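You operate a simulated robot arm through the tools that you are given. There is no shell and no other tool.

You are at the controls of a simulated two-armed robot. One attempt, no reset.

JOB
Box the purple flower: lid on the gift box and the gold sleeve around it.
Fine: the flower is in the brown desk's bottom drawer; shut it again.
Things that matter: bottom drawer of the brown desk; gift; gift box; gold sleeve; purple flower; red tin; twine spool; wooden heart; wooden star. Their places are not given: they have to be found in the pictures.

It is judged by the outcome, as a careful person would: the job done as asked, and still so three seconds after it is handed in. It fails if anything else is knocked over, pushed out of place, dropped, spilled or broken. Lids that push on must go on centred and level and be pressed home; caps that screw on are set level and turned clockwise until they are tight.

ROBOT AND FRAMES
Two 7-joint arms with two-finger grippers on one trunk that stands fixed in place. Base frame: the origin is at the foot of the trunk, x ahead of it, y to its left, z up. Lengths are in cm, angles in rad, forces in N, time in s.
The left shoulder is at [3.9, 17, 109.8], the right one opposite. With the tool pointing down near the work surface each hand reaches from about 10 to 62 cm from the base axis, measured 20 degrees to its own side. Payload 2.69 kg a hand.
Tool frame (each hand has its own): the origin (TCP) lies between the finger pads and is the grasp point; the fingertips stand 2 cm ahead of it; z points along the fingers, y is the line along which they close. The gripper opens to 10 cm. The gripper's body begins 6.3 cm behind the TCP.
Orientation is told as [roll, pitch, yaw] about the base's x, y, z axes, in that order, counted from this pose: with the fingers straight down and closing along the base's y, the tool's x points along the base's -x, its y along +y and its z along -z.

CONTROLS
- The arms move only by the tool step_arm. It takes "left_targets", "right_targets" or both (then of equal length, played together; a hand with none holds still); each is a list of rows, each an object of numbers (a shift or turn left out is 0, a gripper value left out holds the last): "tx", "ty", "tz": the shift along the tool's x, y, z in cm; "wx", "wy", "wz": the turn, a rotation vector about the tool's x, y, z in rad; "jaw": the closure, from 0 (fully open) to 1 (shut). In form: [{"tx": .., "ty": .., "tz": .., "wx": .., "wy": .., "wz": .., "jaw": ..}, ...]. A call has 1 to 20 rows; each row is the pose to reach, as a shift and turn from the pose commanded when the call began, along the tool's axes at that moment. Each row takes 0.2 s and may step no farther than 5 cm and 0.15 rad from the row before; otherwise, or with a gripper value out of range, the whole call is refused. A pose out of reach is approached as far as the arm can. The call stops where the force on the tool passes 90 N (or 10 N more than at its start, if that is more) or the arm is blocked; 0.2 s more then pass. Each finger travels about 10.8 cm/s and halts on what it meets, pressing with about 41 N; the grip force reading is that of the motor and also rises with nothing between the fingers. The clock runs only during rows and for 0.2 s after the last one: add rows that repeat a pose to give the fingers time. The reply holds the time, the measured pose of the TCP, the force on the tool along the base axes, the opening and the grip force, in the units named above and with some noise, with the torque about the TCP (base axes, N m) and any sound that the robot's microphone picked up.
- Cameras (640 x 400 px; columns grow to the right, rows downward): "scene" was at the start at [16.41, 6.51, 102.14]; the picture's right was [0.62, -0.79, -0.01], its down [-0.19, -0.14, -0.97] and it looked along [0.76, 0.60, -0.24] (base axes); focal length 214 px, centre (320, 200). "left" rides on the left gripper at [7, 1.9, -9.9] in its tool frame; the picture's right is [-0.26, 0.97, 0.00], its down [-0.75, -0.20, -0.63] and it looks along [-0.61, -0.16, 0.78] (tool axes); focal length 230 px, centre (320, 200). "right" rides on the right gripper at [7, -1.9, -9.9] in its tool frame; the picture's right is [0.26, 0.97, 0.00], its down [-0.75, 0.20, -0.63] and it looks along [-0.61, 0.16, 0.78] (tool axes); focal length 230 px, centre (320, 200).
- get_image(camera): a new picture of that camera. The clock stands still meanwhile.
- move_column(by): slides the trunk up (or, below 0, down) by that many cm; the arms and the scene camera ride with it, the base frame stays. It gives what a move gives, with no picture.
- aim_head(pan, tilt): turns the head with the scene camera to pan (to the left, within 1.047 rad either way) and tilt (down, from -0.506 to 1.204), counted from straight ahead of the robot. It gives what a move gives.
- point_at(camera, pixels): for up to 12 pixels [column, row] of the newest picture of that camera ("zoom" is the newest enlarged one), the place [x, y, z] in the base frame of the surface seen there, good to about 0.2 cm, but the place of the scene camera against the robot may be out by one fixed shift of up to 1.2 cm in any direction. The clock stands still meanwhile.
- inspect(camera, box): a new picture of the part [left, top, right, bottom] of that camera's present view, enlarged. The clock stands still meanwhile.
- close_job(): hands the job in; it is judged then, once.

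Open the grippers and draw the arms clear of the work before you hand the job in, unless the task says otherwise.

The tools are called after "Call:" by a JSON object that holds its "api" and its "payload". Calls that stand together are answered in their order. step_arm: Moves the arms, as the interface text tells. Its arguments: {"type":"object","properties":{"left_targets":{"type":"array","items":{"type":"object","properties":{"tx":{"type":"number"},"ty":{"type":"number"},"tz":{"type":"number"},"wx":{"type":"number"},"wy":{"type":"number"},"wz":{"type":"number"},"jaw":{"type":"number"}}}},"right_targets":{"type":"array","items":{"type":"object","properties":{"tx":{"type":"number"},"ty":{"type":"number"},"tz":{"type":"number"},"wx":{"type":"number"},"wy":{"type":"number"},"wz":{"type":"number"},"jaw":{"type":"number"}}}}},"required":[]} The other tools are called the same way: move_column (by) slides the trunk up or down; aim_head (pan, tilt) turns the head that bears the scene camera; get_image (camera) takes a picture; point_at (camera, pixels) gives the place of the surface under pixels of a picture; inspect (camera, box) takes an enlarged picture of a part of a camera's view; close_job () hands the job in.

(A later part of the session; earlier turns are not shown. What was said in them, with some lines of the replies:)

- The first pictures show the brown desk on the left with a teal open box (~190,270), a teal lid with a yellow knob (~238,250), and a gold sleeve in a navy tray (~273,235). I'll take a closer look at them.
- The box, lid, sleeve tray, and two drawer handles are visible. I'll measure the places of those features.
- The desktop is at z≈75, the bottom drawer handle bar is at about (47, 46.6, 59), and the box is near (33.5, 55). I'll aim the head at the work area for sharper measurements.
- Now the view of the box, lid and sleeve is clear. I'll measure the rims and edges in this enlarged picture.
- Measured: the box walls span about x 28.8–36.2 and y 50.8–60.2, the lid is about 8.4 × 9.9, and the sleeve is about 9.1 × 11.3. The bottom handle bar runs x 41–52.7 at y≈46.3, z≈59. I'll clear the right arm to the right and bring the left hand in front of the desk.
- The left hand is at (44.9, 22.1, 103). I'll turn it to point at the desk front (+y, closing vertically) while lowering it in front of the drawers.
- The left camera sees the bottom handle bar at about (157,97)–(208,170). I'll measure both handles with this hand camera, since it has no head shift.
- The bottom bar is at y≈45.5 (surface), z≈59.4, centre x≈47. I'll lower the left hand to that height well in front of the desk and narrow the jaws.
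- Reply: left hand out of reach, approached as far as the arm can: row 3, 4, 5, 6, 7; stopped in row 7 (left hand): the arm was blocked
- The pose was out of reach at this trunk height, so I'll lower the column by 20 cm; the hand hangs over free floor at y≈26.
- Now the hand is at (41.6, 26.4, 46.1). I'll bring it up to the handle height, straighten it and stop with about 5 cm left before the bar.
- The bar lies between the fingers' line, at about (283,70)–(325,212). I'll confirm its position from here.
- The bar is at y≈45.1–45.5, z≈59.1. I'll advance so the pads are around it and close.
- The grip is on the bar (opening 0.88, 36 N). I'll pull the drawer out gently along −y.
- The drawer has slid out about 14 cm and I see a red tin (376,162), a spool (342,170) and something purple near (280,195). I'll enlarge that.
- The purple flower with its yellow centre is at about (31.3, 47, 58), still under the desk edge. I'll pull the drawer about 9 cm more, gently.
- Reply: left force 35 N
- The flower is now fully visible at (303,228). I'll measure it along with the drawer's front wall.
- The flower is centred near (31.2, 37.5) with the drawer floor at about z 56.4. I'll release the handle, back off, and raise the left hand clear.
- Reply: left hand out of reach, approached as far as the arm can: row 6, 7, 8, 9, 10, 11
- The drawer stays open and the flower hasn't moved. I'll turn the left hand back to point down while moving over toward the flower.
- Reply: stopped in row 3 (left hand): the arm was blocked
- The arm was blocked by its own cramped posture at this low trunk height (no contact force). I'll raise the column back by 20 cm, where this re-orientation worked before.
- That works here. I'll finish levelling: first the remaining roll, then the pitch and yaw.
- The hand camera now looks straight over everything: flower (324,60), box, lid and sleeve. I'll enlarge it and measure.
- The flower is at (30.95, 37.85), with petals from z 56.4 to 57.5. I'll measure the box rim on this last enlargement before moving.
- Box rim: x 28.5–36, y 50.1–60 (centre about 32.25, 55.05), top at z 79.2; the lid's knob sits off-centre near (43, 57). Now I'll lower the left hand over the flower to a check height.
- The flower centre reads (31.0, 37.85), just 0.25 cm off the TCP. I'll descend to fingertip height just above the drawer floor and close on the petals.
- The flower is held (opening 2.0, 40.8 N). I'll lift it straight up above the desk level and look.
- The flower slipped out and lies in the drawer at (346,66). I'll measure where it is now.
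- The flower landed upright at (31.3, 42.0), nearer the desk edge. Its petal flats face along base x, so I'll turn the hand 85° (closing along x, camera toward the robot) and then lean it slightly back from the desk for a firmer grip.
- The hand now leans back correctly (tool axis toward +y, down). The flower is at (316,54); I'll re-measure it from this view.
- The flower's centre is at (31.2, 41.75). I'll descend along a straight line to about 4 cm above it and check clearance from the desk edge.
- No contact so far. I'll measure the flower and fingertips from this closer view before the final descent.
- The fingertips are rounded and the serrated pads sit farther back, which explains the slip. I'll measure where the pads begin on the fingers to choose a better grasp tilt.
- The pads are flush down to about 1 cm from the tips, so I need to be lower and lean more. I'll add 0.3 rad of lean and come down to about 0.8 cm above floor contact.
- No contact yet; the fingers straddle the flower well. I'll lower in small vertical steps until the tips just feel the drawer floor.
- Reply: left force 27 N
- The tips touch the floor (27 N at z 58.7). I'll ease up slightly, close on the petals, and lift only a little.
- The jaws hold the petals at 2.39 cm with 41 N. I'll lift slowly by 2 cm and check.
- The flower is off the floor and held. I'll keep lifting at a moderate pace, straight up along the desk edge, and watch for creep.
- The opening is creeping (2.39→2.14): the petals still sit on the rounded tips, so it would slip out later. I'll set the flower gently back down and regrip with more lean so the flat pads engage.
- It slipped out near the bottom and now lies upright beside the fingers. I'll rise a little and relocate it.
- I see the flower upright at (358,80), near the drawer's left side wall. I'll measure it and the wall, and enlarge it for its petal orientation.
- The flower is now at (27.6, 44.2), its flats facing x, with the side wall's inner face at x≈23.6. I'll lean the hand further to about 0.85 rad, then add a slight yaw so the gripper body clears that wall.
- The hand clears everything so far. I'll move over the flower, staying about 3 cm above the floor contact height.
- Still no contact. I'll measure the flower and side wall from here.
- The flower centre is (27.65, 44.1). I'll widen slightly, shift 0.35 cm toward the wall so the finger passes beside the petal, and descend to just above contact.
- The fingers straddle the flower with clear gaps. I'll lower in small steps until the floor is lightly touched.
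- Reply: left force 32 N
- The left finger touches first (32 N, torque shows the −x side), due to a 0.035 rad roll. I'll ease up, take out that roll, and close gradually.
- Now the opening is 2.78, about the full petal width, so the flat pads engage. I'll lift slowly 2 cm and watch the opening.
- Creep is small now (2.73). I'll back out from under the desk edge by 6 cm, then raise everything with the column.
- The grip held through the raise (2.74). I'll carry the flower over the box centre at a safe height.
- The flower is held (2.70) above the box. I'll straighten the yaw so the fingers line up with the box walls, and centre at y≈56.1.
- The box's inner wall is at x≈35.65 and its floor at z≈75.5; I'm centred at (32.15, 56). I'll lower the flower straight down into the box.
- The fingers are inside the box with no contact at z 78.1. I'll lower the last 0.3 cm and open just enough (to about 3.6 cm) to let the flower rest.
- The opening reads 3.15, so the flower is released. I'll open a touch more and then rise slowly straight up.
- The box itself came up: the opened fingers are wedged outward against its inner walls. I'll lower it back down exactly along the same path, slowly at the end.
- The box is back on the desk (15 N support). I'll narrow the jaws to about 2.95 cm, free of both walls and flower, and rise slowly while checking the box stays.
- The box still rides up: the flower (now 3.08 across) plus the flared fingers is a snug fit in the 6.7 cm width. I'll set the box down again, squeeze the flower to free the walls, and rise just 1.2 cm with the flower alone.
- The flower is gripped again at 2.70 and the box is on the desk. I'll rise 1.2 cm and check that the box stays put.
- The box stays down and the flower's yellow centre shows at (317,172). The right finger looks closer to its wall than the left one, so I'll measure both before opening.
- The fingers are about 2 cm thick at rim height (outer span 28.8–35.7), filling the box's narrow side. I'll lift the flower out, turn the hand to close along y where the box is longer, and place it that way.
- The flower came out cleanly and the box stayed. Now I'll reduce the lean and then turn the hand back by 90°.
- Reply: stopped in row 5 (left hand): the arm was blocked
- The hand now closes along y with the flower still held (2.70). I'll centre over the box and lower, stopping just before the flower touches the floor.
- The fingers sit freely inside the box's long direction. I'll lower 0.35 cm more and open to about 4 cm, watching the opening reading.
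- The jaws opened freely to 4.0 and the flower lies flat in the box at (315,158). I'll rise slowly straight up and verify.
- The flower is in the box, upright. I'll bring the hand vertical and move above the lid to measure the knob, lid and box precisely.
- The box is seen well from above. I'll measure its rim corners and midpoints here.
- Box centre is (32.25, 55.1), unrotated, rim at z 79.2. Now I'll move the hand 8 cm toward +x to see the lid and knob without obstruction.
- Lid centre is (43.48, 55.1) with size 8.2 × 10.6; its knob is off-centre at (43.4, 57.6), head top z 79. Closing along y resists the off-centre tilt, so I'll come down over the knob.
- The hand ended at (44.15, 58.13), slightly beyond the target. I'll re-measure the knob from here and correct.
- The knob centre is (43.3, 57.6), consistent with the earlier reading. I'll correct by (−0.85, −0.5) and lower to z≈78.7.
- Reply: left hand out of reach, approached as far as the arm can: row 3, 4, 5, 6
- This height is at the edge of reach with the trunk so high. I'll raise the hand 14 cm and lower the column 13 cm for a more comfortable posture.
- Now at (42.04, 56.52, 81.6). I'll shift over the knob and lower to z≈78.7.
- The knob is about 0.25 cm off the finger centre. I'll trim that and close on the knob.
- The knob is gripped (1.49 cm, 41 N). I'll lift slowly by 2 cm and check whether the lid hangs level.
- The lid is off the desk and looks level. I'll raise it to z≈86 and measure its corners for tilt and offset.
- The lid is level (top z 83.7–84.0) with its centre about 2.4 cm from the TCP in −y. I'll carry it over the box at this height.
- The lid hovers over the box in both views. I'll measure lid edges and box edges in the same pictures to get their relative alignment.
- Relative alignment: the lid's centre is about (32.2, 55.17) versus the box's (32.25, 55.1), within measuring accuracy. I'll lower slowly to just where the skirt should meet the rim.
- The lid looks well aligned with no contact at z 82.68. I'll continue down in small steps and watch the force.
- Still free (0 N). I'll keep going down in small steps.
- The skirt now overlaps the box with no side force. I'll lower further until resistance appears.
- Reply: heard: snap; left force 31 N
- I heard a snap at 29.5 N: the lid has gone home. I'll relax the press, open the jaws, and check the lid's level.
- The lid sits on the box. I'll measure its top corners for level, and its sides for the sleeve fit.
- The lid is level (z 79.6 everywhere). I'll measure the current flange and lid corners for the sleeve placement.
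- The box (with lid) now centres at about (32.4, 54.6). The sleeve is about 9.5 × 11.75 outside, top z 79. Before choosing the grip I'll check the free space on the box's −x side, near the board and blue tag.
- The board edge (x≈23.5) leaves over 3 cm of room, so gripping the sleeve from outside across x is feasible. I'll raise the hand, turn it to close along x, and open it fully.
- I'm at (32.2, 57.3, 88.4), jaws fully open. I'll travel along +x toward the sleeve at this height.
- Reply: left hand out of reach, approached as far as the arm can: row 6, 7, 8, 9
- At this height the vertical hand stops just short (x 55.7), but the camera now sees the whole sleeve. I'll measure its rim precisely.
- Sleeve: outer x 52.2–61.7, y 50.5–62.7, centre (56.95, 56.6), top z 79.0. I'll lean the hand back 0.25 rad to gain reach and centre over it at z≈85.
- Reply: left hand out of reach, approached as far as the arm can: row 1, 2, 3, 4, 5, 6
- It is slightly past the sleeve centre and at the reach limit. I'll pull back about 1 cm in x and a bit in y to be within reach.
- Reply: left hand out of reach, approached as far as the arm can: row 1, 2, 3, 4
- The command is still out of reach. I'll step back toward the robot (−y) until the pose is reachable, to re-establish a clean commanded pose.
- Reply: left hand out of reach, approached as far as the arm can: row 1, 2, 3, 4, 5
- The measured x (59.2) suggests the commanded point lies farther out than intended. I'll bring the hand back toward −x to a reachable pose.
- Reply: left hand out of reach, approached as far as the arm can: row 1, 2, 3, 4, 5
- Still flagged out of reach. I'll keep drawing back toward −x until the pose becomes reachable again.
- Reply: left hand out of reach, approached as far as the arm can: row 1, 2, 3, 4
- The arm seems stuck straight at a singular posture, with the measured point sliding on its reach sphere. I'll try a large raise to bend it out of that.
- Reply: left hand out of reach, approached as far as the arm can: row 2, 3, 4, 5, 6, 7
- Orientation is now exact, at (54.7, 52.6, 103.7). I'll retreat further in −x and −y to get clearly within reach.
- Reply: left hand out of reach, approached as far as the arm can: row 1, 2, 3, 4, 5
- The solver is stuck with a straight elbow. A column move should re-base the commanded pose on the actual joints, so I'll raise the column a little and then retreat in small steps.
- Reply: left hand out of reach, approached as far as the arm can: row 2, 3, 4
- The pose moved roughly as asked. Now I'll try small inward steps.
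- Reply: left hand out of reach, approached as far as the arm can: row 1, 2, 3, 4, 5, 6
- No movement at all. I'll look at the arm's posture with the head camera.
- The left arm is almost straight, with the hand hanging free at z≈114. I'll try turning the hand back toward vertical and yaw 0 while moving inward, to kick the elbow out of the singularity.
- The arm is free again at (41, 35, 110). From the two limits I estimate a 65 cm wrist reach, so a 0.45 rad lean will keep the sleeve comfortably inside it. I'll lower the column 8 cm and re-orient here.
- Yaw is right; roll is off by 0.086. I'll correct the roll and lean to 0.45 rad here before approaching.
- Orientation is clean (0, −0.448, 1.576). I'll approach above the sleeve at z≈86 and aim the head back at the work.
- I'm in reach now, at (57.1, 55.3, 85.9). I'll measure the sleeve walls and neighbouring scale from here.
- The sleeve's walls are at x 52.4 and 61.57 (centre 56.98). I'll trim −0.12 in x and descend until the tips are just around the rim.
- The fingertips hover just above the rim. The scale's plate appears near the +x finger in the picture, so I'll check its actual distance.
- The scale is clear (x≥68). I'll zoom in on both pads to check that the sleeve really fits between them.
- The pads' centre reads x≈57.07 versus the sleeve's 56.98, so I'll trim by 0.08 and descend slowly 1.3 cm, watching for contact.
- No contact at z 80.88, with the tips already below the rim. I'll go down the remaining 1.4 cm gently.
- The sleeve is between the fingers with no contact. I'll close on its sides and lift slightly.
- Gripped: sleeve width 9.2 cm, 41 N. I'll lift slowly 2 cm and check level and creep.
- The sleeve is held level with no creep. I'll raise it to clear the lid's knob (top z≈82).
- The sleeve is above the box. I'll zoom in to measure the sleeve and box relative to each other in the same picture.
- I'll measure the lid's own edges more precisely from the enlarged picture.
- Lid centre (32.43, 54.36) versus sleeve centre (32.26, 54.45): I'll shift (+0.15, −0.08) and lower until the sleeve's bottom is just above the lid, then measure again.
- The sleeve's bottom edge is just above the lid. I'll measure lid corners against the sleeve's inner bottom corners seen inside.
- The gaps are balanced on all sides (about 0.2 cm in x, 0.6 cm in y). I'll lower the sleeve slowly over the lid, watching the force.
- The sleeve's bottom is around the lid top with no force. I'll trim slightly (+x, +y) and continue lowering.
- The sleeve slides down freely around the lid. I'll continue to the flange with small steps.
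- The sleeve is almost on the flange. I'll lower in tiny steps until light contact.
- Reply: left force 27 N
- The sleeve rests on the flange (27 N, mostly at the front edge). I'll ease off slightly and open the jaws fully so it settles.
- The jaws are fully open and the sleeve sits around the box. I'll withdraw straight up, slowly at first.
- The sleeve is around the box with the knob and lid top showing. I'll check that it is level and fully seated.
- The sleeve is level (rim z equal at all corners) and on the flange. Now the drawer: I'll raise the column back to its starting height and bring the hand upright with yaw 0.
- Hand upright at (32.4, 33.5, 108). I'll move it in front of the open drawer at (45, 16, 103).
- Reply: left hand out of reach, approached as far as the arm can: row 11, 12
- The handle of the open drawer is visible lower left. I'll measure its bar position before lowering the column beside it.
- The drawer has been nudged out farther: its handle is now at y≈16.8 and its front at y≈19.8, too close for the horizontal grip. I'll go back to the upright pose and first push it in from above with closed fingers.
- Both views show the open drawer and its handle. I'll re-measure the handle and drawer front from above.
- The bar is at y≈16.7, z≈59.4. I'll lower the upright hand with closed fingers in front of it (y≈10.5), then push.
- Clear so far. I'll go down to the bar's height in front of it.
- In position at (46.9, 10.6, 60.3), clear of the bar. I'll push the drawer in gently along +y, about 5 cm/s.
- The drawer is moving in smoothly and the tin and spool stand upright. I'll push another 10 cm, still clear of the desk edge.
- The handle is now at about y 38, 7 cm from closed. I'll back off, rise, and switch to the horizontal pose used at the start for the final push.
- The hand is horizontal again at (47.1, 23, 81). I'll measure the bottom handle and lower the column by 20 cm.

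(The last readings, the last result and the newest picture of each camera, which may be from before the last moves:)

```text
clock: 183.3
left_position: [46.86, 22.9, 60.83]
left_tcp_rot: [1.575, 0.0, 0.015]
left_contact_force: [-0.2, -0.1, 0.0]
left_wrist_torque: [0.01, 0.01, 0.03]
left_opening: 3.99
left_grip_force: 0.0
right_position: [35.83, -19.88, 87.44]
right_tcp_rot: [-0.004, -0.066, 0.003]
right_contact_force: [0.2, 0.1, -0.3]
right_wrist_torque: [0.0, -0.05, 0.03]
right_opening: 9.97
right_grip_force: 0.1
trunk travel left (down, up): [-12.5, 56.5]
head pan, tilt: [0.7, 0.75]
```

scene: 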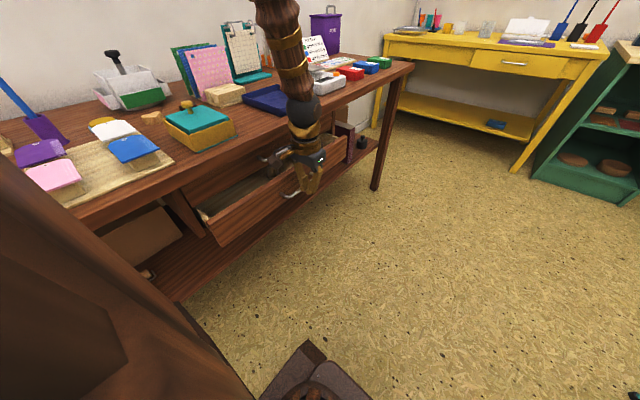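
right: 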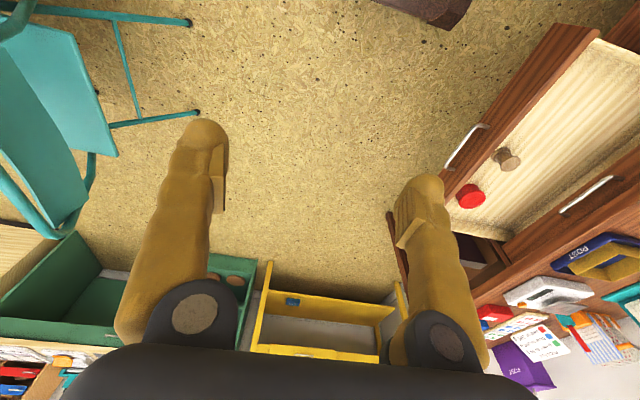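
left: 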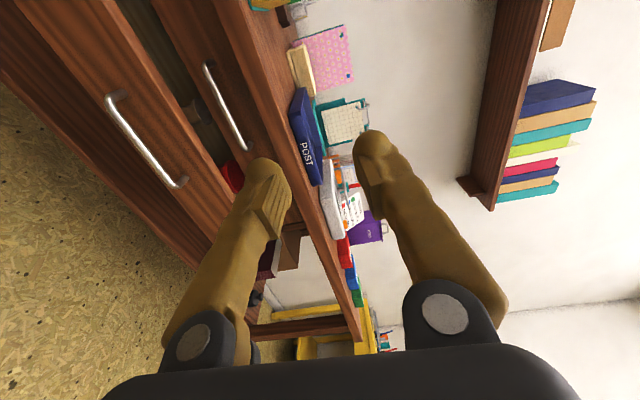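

The bar is at y≈38.4, z≈59.3 and the hand at (46.9, 22.9, 60.8). I'll advance around the bar and close on it.

Call:
{"api": "step_arm", "payload": {"left_targets": [{"ty": -0.8, "tz": 3.5}, {"ty": -1.6, "tz": 7.5}, {"ty": -1.7, "tz": 11}, {"ty": -1.7, "tz": 13}, {"ty": -1.7, "tz": 14.9}, {"ty": -1.7, "tz": 14.9}, {"ty": -1.7, "tz": 14.9, "jaw": 1}, {"ty": -1.7, "tz": 14.9, "jaw": 1}, {"ty": -1.7, "tz": 14.9, "jaw": 1}]}}

Call:
{"api": "get_image", "payload": {"camera": "left"}}

```text
clock: 185.3
left_position: [46.57, 38.03, 58.84]
left_tcp_rot: [1.572, 0.002, 0.018]
left_contact_force: [11.1, -0.9, -16.5]
left_wrist_torque: [-0.12, -0.26, 0.03]
left_opening: 0.79
left_grip_force: 35.8
right_position: [35.98, -19.9, 87.28]
right_tcp_rot: [-0.005, -0.064, 0.003]
right_contact_force: [0.5, -0.7, -0.4]
right_wrist_torque: [0.03, -0.01, -0.02]
right_opening: 9.99
right_grip_force: 0.0
trunk travel left (down, up): [-12.5, 56.5]
head pan, tilt: [0.7, 0.75]
```

```text
taken
```

left: 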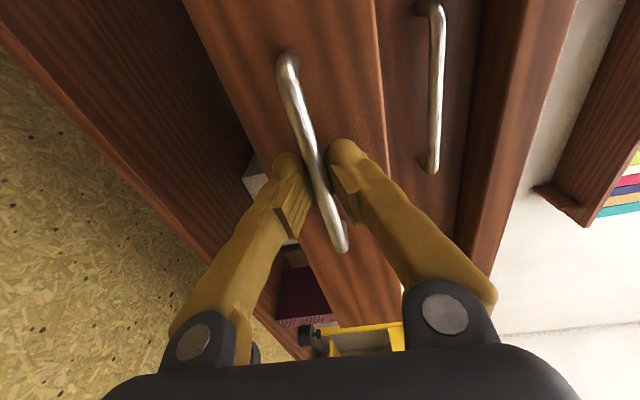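

The bar is gripped (0.79). I'll push it slowly home, expecting the stop at TCP y≈44.8.

Call:
{"api": "step_arm", "payload": {"left_targets": [{"tz": 0.3}, {"tz": 0.8}, {"tz": 1.5}, {"tz": 2.2}, {"tz": 2.9}, {"tz": 3.6}, {"tz": 4.3}, {"tz": 5}, {"tz": 5.6}, {"tz": 6.1}, {"tz": 6.5}, {"tz": 6.8}, {"tz": 7.0}, {"tz": 7.0}]}}

Call:
{"api": "get_image", "payload": {"camera": "left"}}

Call:
{"api": "get_image", "payload": {"camera": "scene"}}

```text
clock: 188.3
left_position: [46.6, 45.04, 58.89]
left_tcp_rot: [1.565, 0.001, 0.019]
left_contact_force: [14.7, -4.3, -23.6]
left_wrist_torque: [-0.16, -0.3, 0.3]
left_opening: 0.78
left_grip_force: 35.2
right_position: [35.96, -19.92, 87.31]
right_tcp_rot: [-0.005, -0.064, 0.002]
right_contact_force: [0.7, 0.3, 0.6]
right_wrist_torque: [-0.01, -0.03, 0.0]
right_opening: 10.02
right_grip_force: 0.1
trunk travel left (down, up): [-12.5, 56.5]
head pan, tilt: [0.7, 0.75]
```

```text
taken
```

left: 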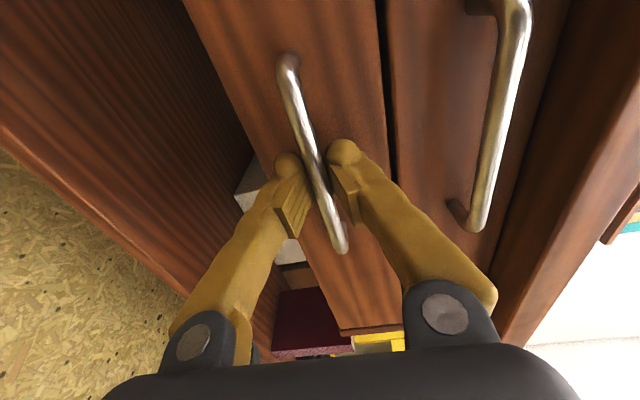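

```text
taken
```

scene: 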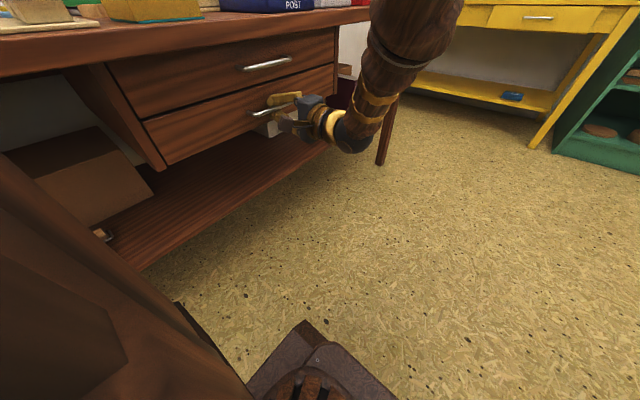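

The front looks nearly flush, but I feel little stop force. I'll compare the two drawer fronts and push a bit further until it stops.

Call:
{"api": "point_at", "payload": {"camera": "left", "pixels": [[350, 60], [365, 110], [330, 60], [400, 100], [420, 60], [430, 130], [375, 200]]}}

Call:
{"api": "step_arm", "payload": {"left_targets": [{"tz": 0.25}, {"tz": 0.5}, {"tz": 0.75}, {"tz": 0.75}]}}

```text
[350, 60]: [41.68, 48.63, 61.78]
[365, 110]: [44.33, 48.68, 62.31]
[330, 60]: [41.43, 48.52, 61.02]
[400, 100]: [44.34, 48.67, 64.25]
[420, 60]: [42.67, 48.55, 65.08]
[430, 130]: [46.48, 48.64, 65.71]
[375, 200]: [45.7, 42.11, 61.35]
```

```text
clock: 189.3
left_position: [46.3, 45.79, 58.83]
left_tcp_rot: [1.564, 0.001, 0.022]
left_contact_force: [4.4, -13.4, -25.3]
left_wrist_torque: [-0.02, -0.14, 0.12]
left_opening: 0.6
left_grip_force: 31.2
right_position: [35.89, -19.86, 87.23]
right_tcp_rot: [-0.004, -0.066, 0.001]
right_contact_force: [0.1, -0.4, 0.1]
right_wrist_torque: [-0.02, 0.0, 0.0]
right_opening: 9.97
right_grip_force: 0.1
trunk travel left (down, up): [-12.5, 56.5]
head pan, tilt: [0.7, 0.75]
```

Both fronts are flush at y≈48.6, so the drawer is shut. I'll open the jaws and back straight out.

Call:
{"api": "step_arm", "payload": {"left_targets": [{"jaw": 0.8}, {"jaw": 0.6}, {"jaw": 0.6}, {"tz": -0.8}, {"tz": -2}, {"tz": -4}, {"tz": -7}, {"tz": -10.5}, {"tz": -14}, {"tz": -17}, {"tz": -17}]}}

Call:
{"api": "get_image", "payload": {"camera": "left"}}

Call:
{"api": "get_image", "payload": {"camera": "scene"}}

```text
clock: 191.7
left_position: [46.72, 28.56, 59.3]
left_tcp_rot: [1.576, 0.001, 0.018]
left_contact_force: [0.0, 0.2, -0.3]
left_wrist_torque: [0.0, -0.03, 0.02]
left_opening: 3.99
left_grip_force: 0.1
right_position: [35.72, -19.87, 87.36]
right_tcp_rot: [-0.003, -0.067, 0.001]
right_contact_force: [0.0, 0.2, -0.2]
right_wrist_torque: [0.02, -0.05, -0.02]
right_opening: 9.98
right_grip_force: 0.0
trunk travel left (down, up): [-12.5, 56.5]
head pan, tilt: [0.7, 0.75]
```

```text
taken
```

left: 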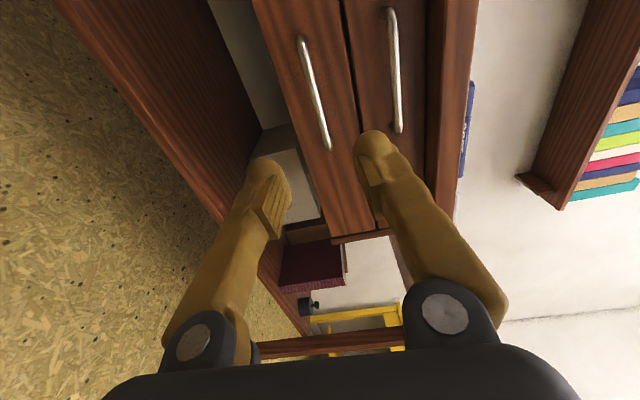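

```text
taken
```

scene: 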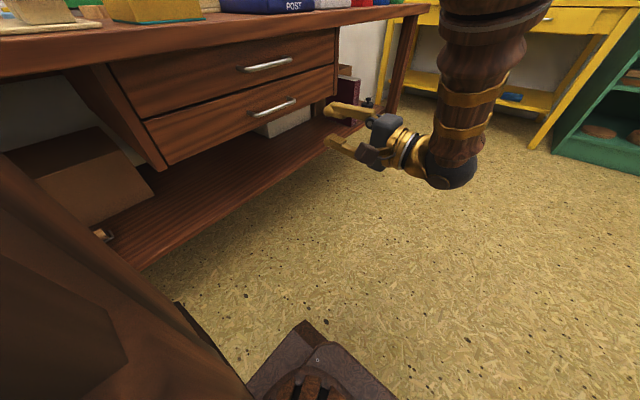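

The drawer is shut and the hand is free. I'll raise the column and take a final look at the desk.

Call:
{"api": "move_column", "payload": {"by": 22}}

Call:
{"api": "step_arm", "payload": {"left_targets": [{"tz": -2, "jaw": 0.3}, {"tz": -4, "jaw": 0}, {"tz": -5, "jaw": 0}]}}

Call:
{"api": "aim_head", "payload": {"pan": 0.9, "tilt": 0.5}}

Call:
{"api": "get_image", "payload": {"camera": "scene"}}

Call:
{"api": "inspect", "payload": {"camera": "scene", "box": [120, 100, 440, 300]}}

```text
clock: 194.1
left_position: [46.89, 28.75, 81.34]
left_tcp_rot: [1.576, 0.0, 0.019]
left_contact_force: [-0.1, 0.3, 0.4]
left_wrist_torque: [0.01, -0.01, 0.02]
left_opening: 4.01
left_grip_force: 0.0
right_position: [35.94, -20.04, 109.43]
right_tcp_rot: [-0.004, -0.067, 0.002]
right_contact_force: [-1.1, 0.4, 0.6]
right_wrist_torque: [0.02, -0.01, 0.0]
right_opening: 9.99
right_grip_force: 0.1
trunk travel left (down, up): [-34.5, 34.5]
head pan, tilt: [0.7, 0.75]
```

```text
clock: 194.9
left_position: [46.9, 23.5, 81.2]
left_tcp_rot: [1.578, 0.002, 0.017]
left_contact_force: [1.4, 0.2, 0.5]
left_wrist_torque: [0.01, 0.0, 0.03]
left_opening: 10.02
left_grip_force: 0.0
right_position: [35.87, -19.93, 109.36]
right_tcp_rot: [-0.002, -0.066, 0.002]
right_contact_force: [-0.5, 0.1, 0.5]
right_wrist_torque: [-0.01, -0.01, -0.03]
right_opening: 10.02
right_grip_force: 0.0
trunk travel left (down, up): [-34.5, 34.5]
head pan, tilt: [0.7, 0.75]
```

```text
clock: 195.6
left_position: [46.99, 23.28, 81.36]
left_tcp_rot: [1.573, -0.002, 0.016]
left_contact_force: [-0.6, 0.2, 0.4]
left_wrist_torque: [0.02, 0.02, 0.0]
left_opening: 9.97
left_grip_force: 0.0
right_position: [35.91, -19.92, 109.4]
right_tcp_rot: [-0.004, -0.066, 0.001]
right_contact_force: [-0.4, 0.4, 0.0]
right_wrist_torque: [0.02, -0.01, 0.01]
right_opening: 9.99
right_grip_force: 0.1
trunk travel left (down, up): [-34.5, 34.5]
head pan, tilt: [0.901, 0.499]
```

```text
taken
```

scene: 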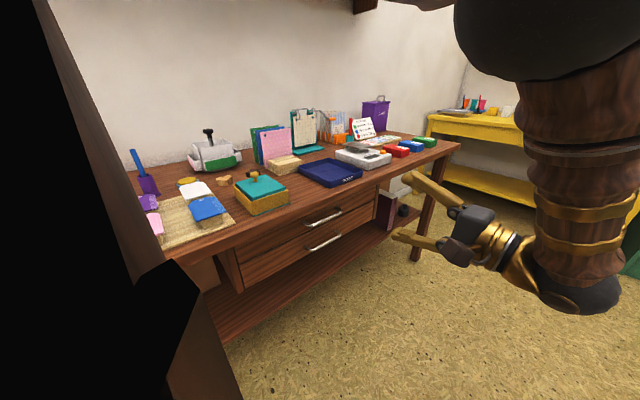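

```text
2.00 times, centred on (280, 200) of scene
```

zoom: 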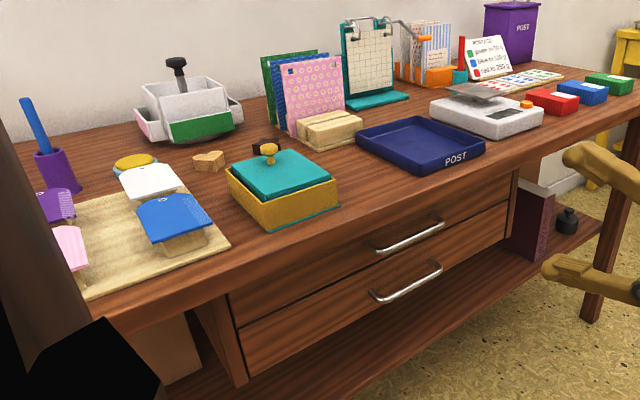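

Everything on the desk is in place, the drawer is shut and the sleeve surrounds the box. I'll take one close look at the box before handing in.

Call:
{"api": "inspect", "payload": {"camera": "scene", "box": [210, 155, 306, 225]}}

Call:
{"api": "point_at", "payload": {"camera": "zoom", "pixels": [[180, 120], [330, 110], [430, 190], [270, 250], [300, 180], [360, 180], [145, 150], [530, 190], [330, 310], [300, 300]]}}

```text
5.71 times, centred on (258, 190) of scene
```

zoom: 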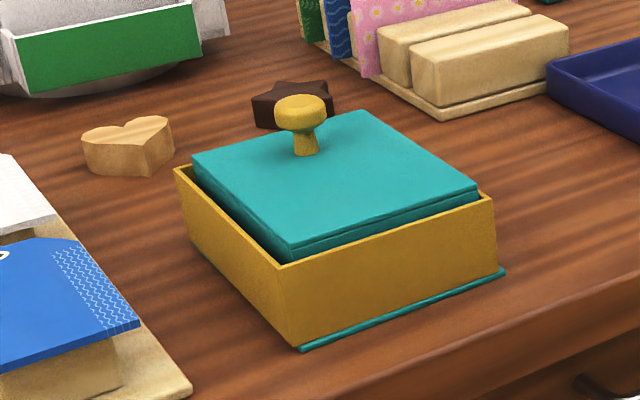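

```text
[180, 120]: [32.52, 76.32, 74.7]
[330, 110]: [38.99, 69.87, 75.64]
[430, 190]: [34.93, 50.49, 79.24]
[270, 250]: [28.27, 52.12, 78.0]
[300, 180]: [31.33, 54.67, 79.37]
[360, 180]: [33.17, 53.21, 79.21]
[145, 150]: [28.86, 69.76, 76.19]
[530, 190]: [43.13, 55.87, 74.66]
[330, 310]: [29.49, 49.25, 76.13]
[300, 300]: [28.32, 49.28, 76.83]
```

The lid is level and home, the sleeve sits evenly on the flange around the box, and the drawer is shut. Both grippers are open and clear, so I'm handing in the job.

Call:
{"api": "close_job", "payload": {}}

```text
The job is handed in.
```

The purple flower is boxed. It lies flat in the gift box with the lid pressed home (it snapped) and level. The gold sleeve sits evenly around the box on its flange. The bottom drawer of the brown desk is shut, flush with the one above.

The job went less smoothly than the result looks:

- **Flower dropped:** It slipped from the gripper twice inside the drawer before I got a firm hold. It landed upright both times.
- **Box moved:** My fingers wedged in the box while I was placing the flower, which lifted the box off the desk twice, by about 10 cm and then 1 cm. I set it back down each time. It now stands about half a centimetre from where it started.
- **Drawer opened too far:** It was open about 5 cm further than I had pulled it when I came back to close it, most likely from my hand brushing its front. The red tin and twine spool were still standing when I pushed it in, but I couldn't see inside once it was shut.

I saw nothing else on the desk knocked over or moved. Both grippers are open and clear of the work.
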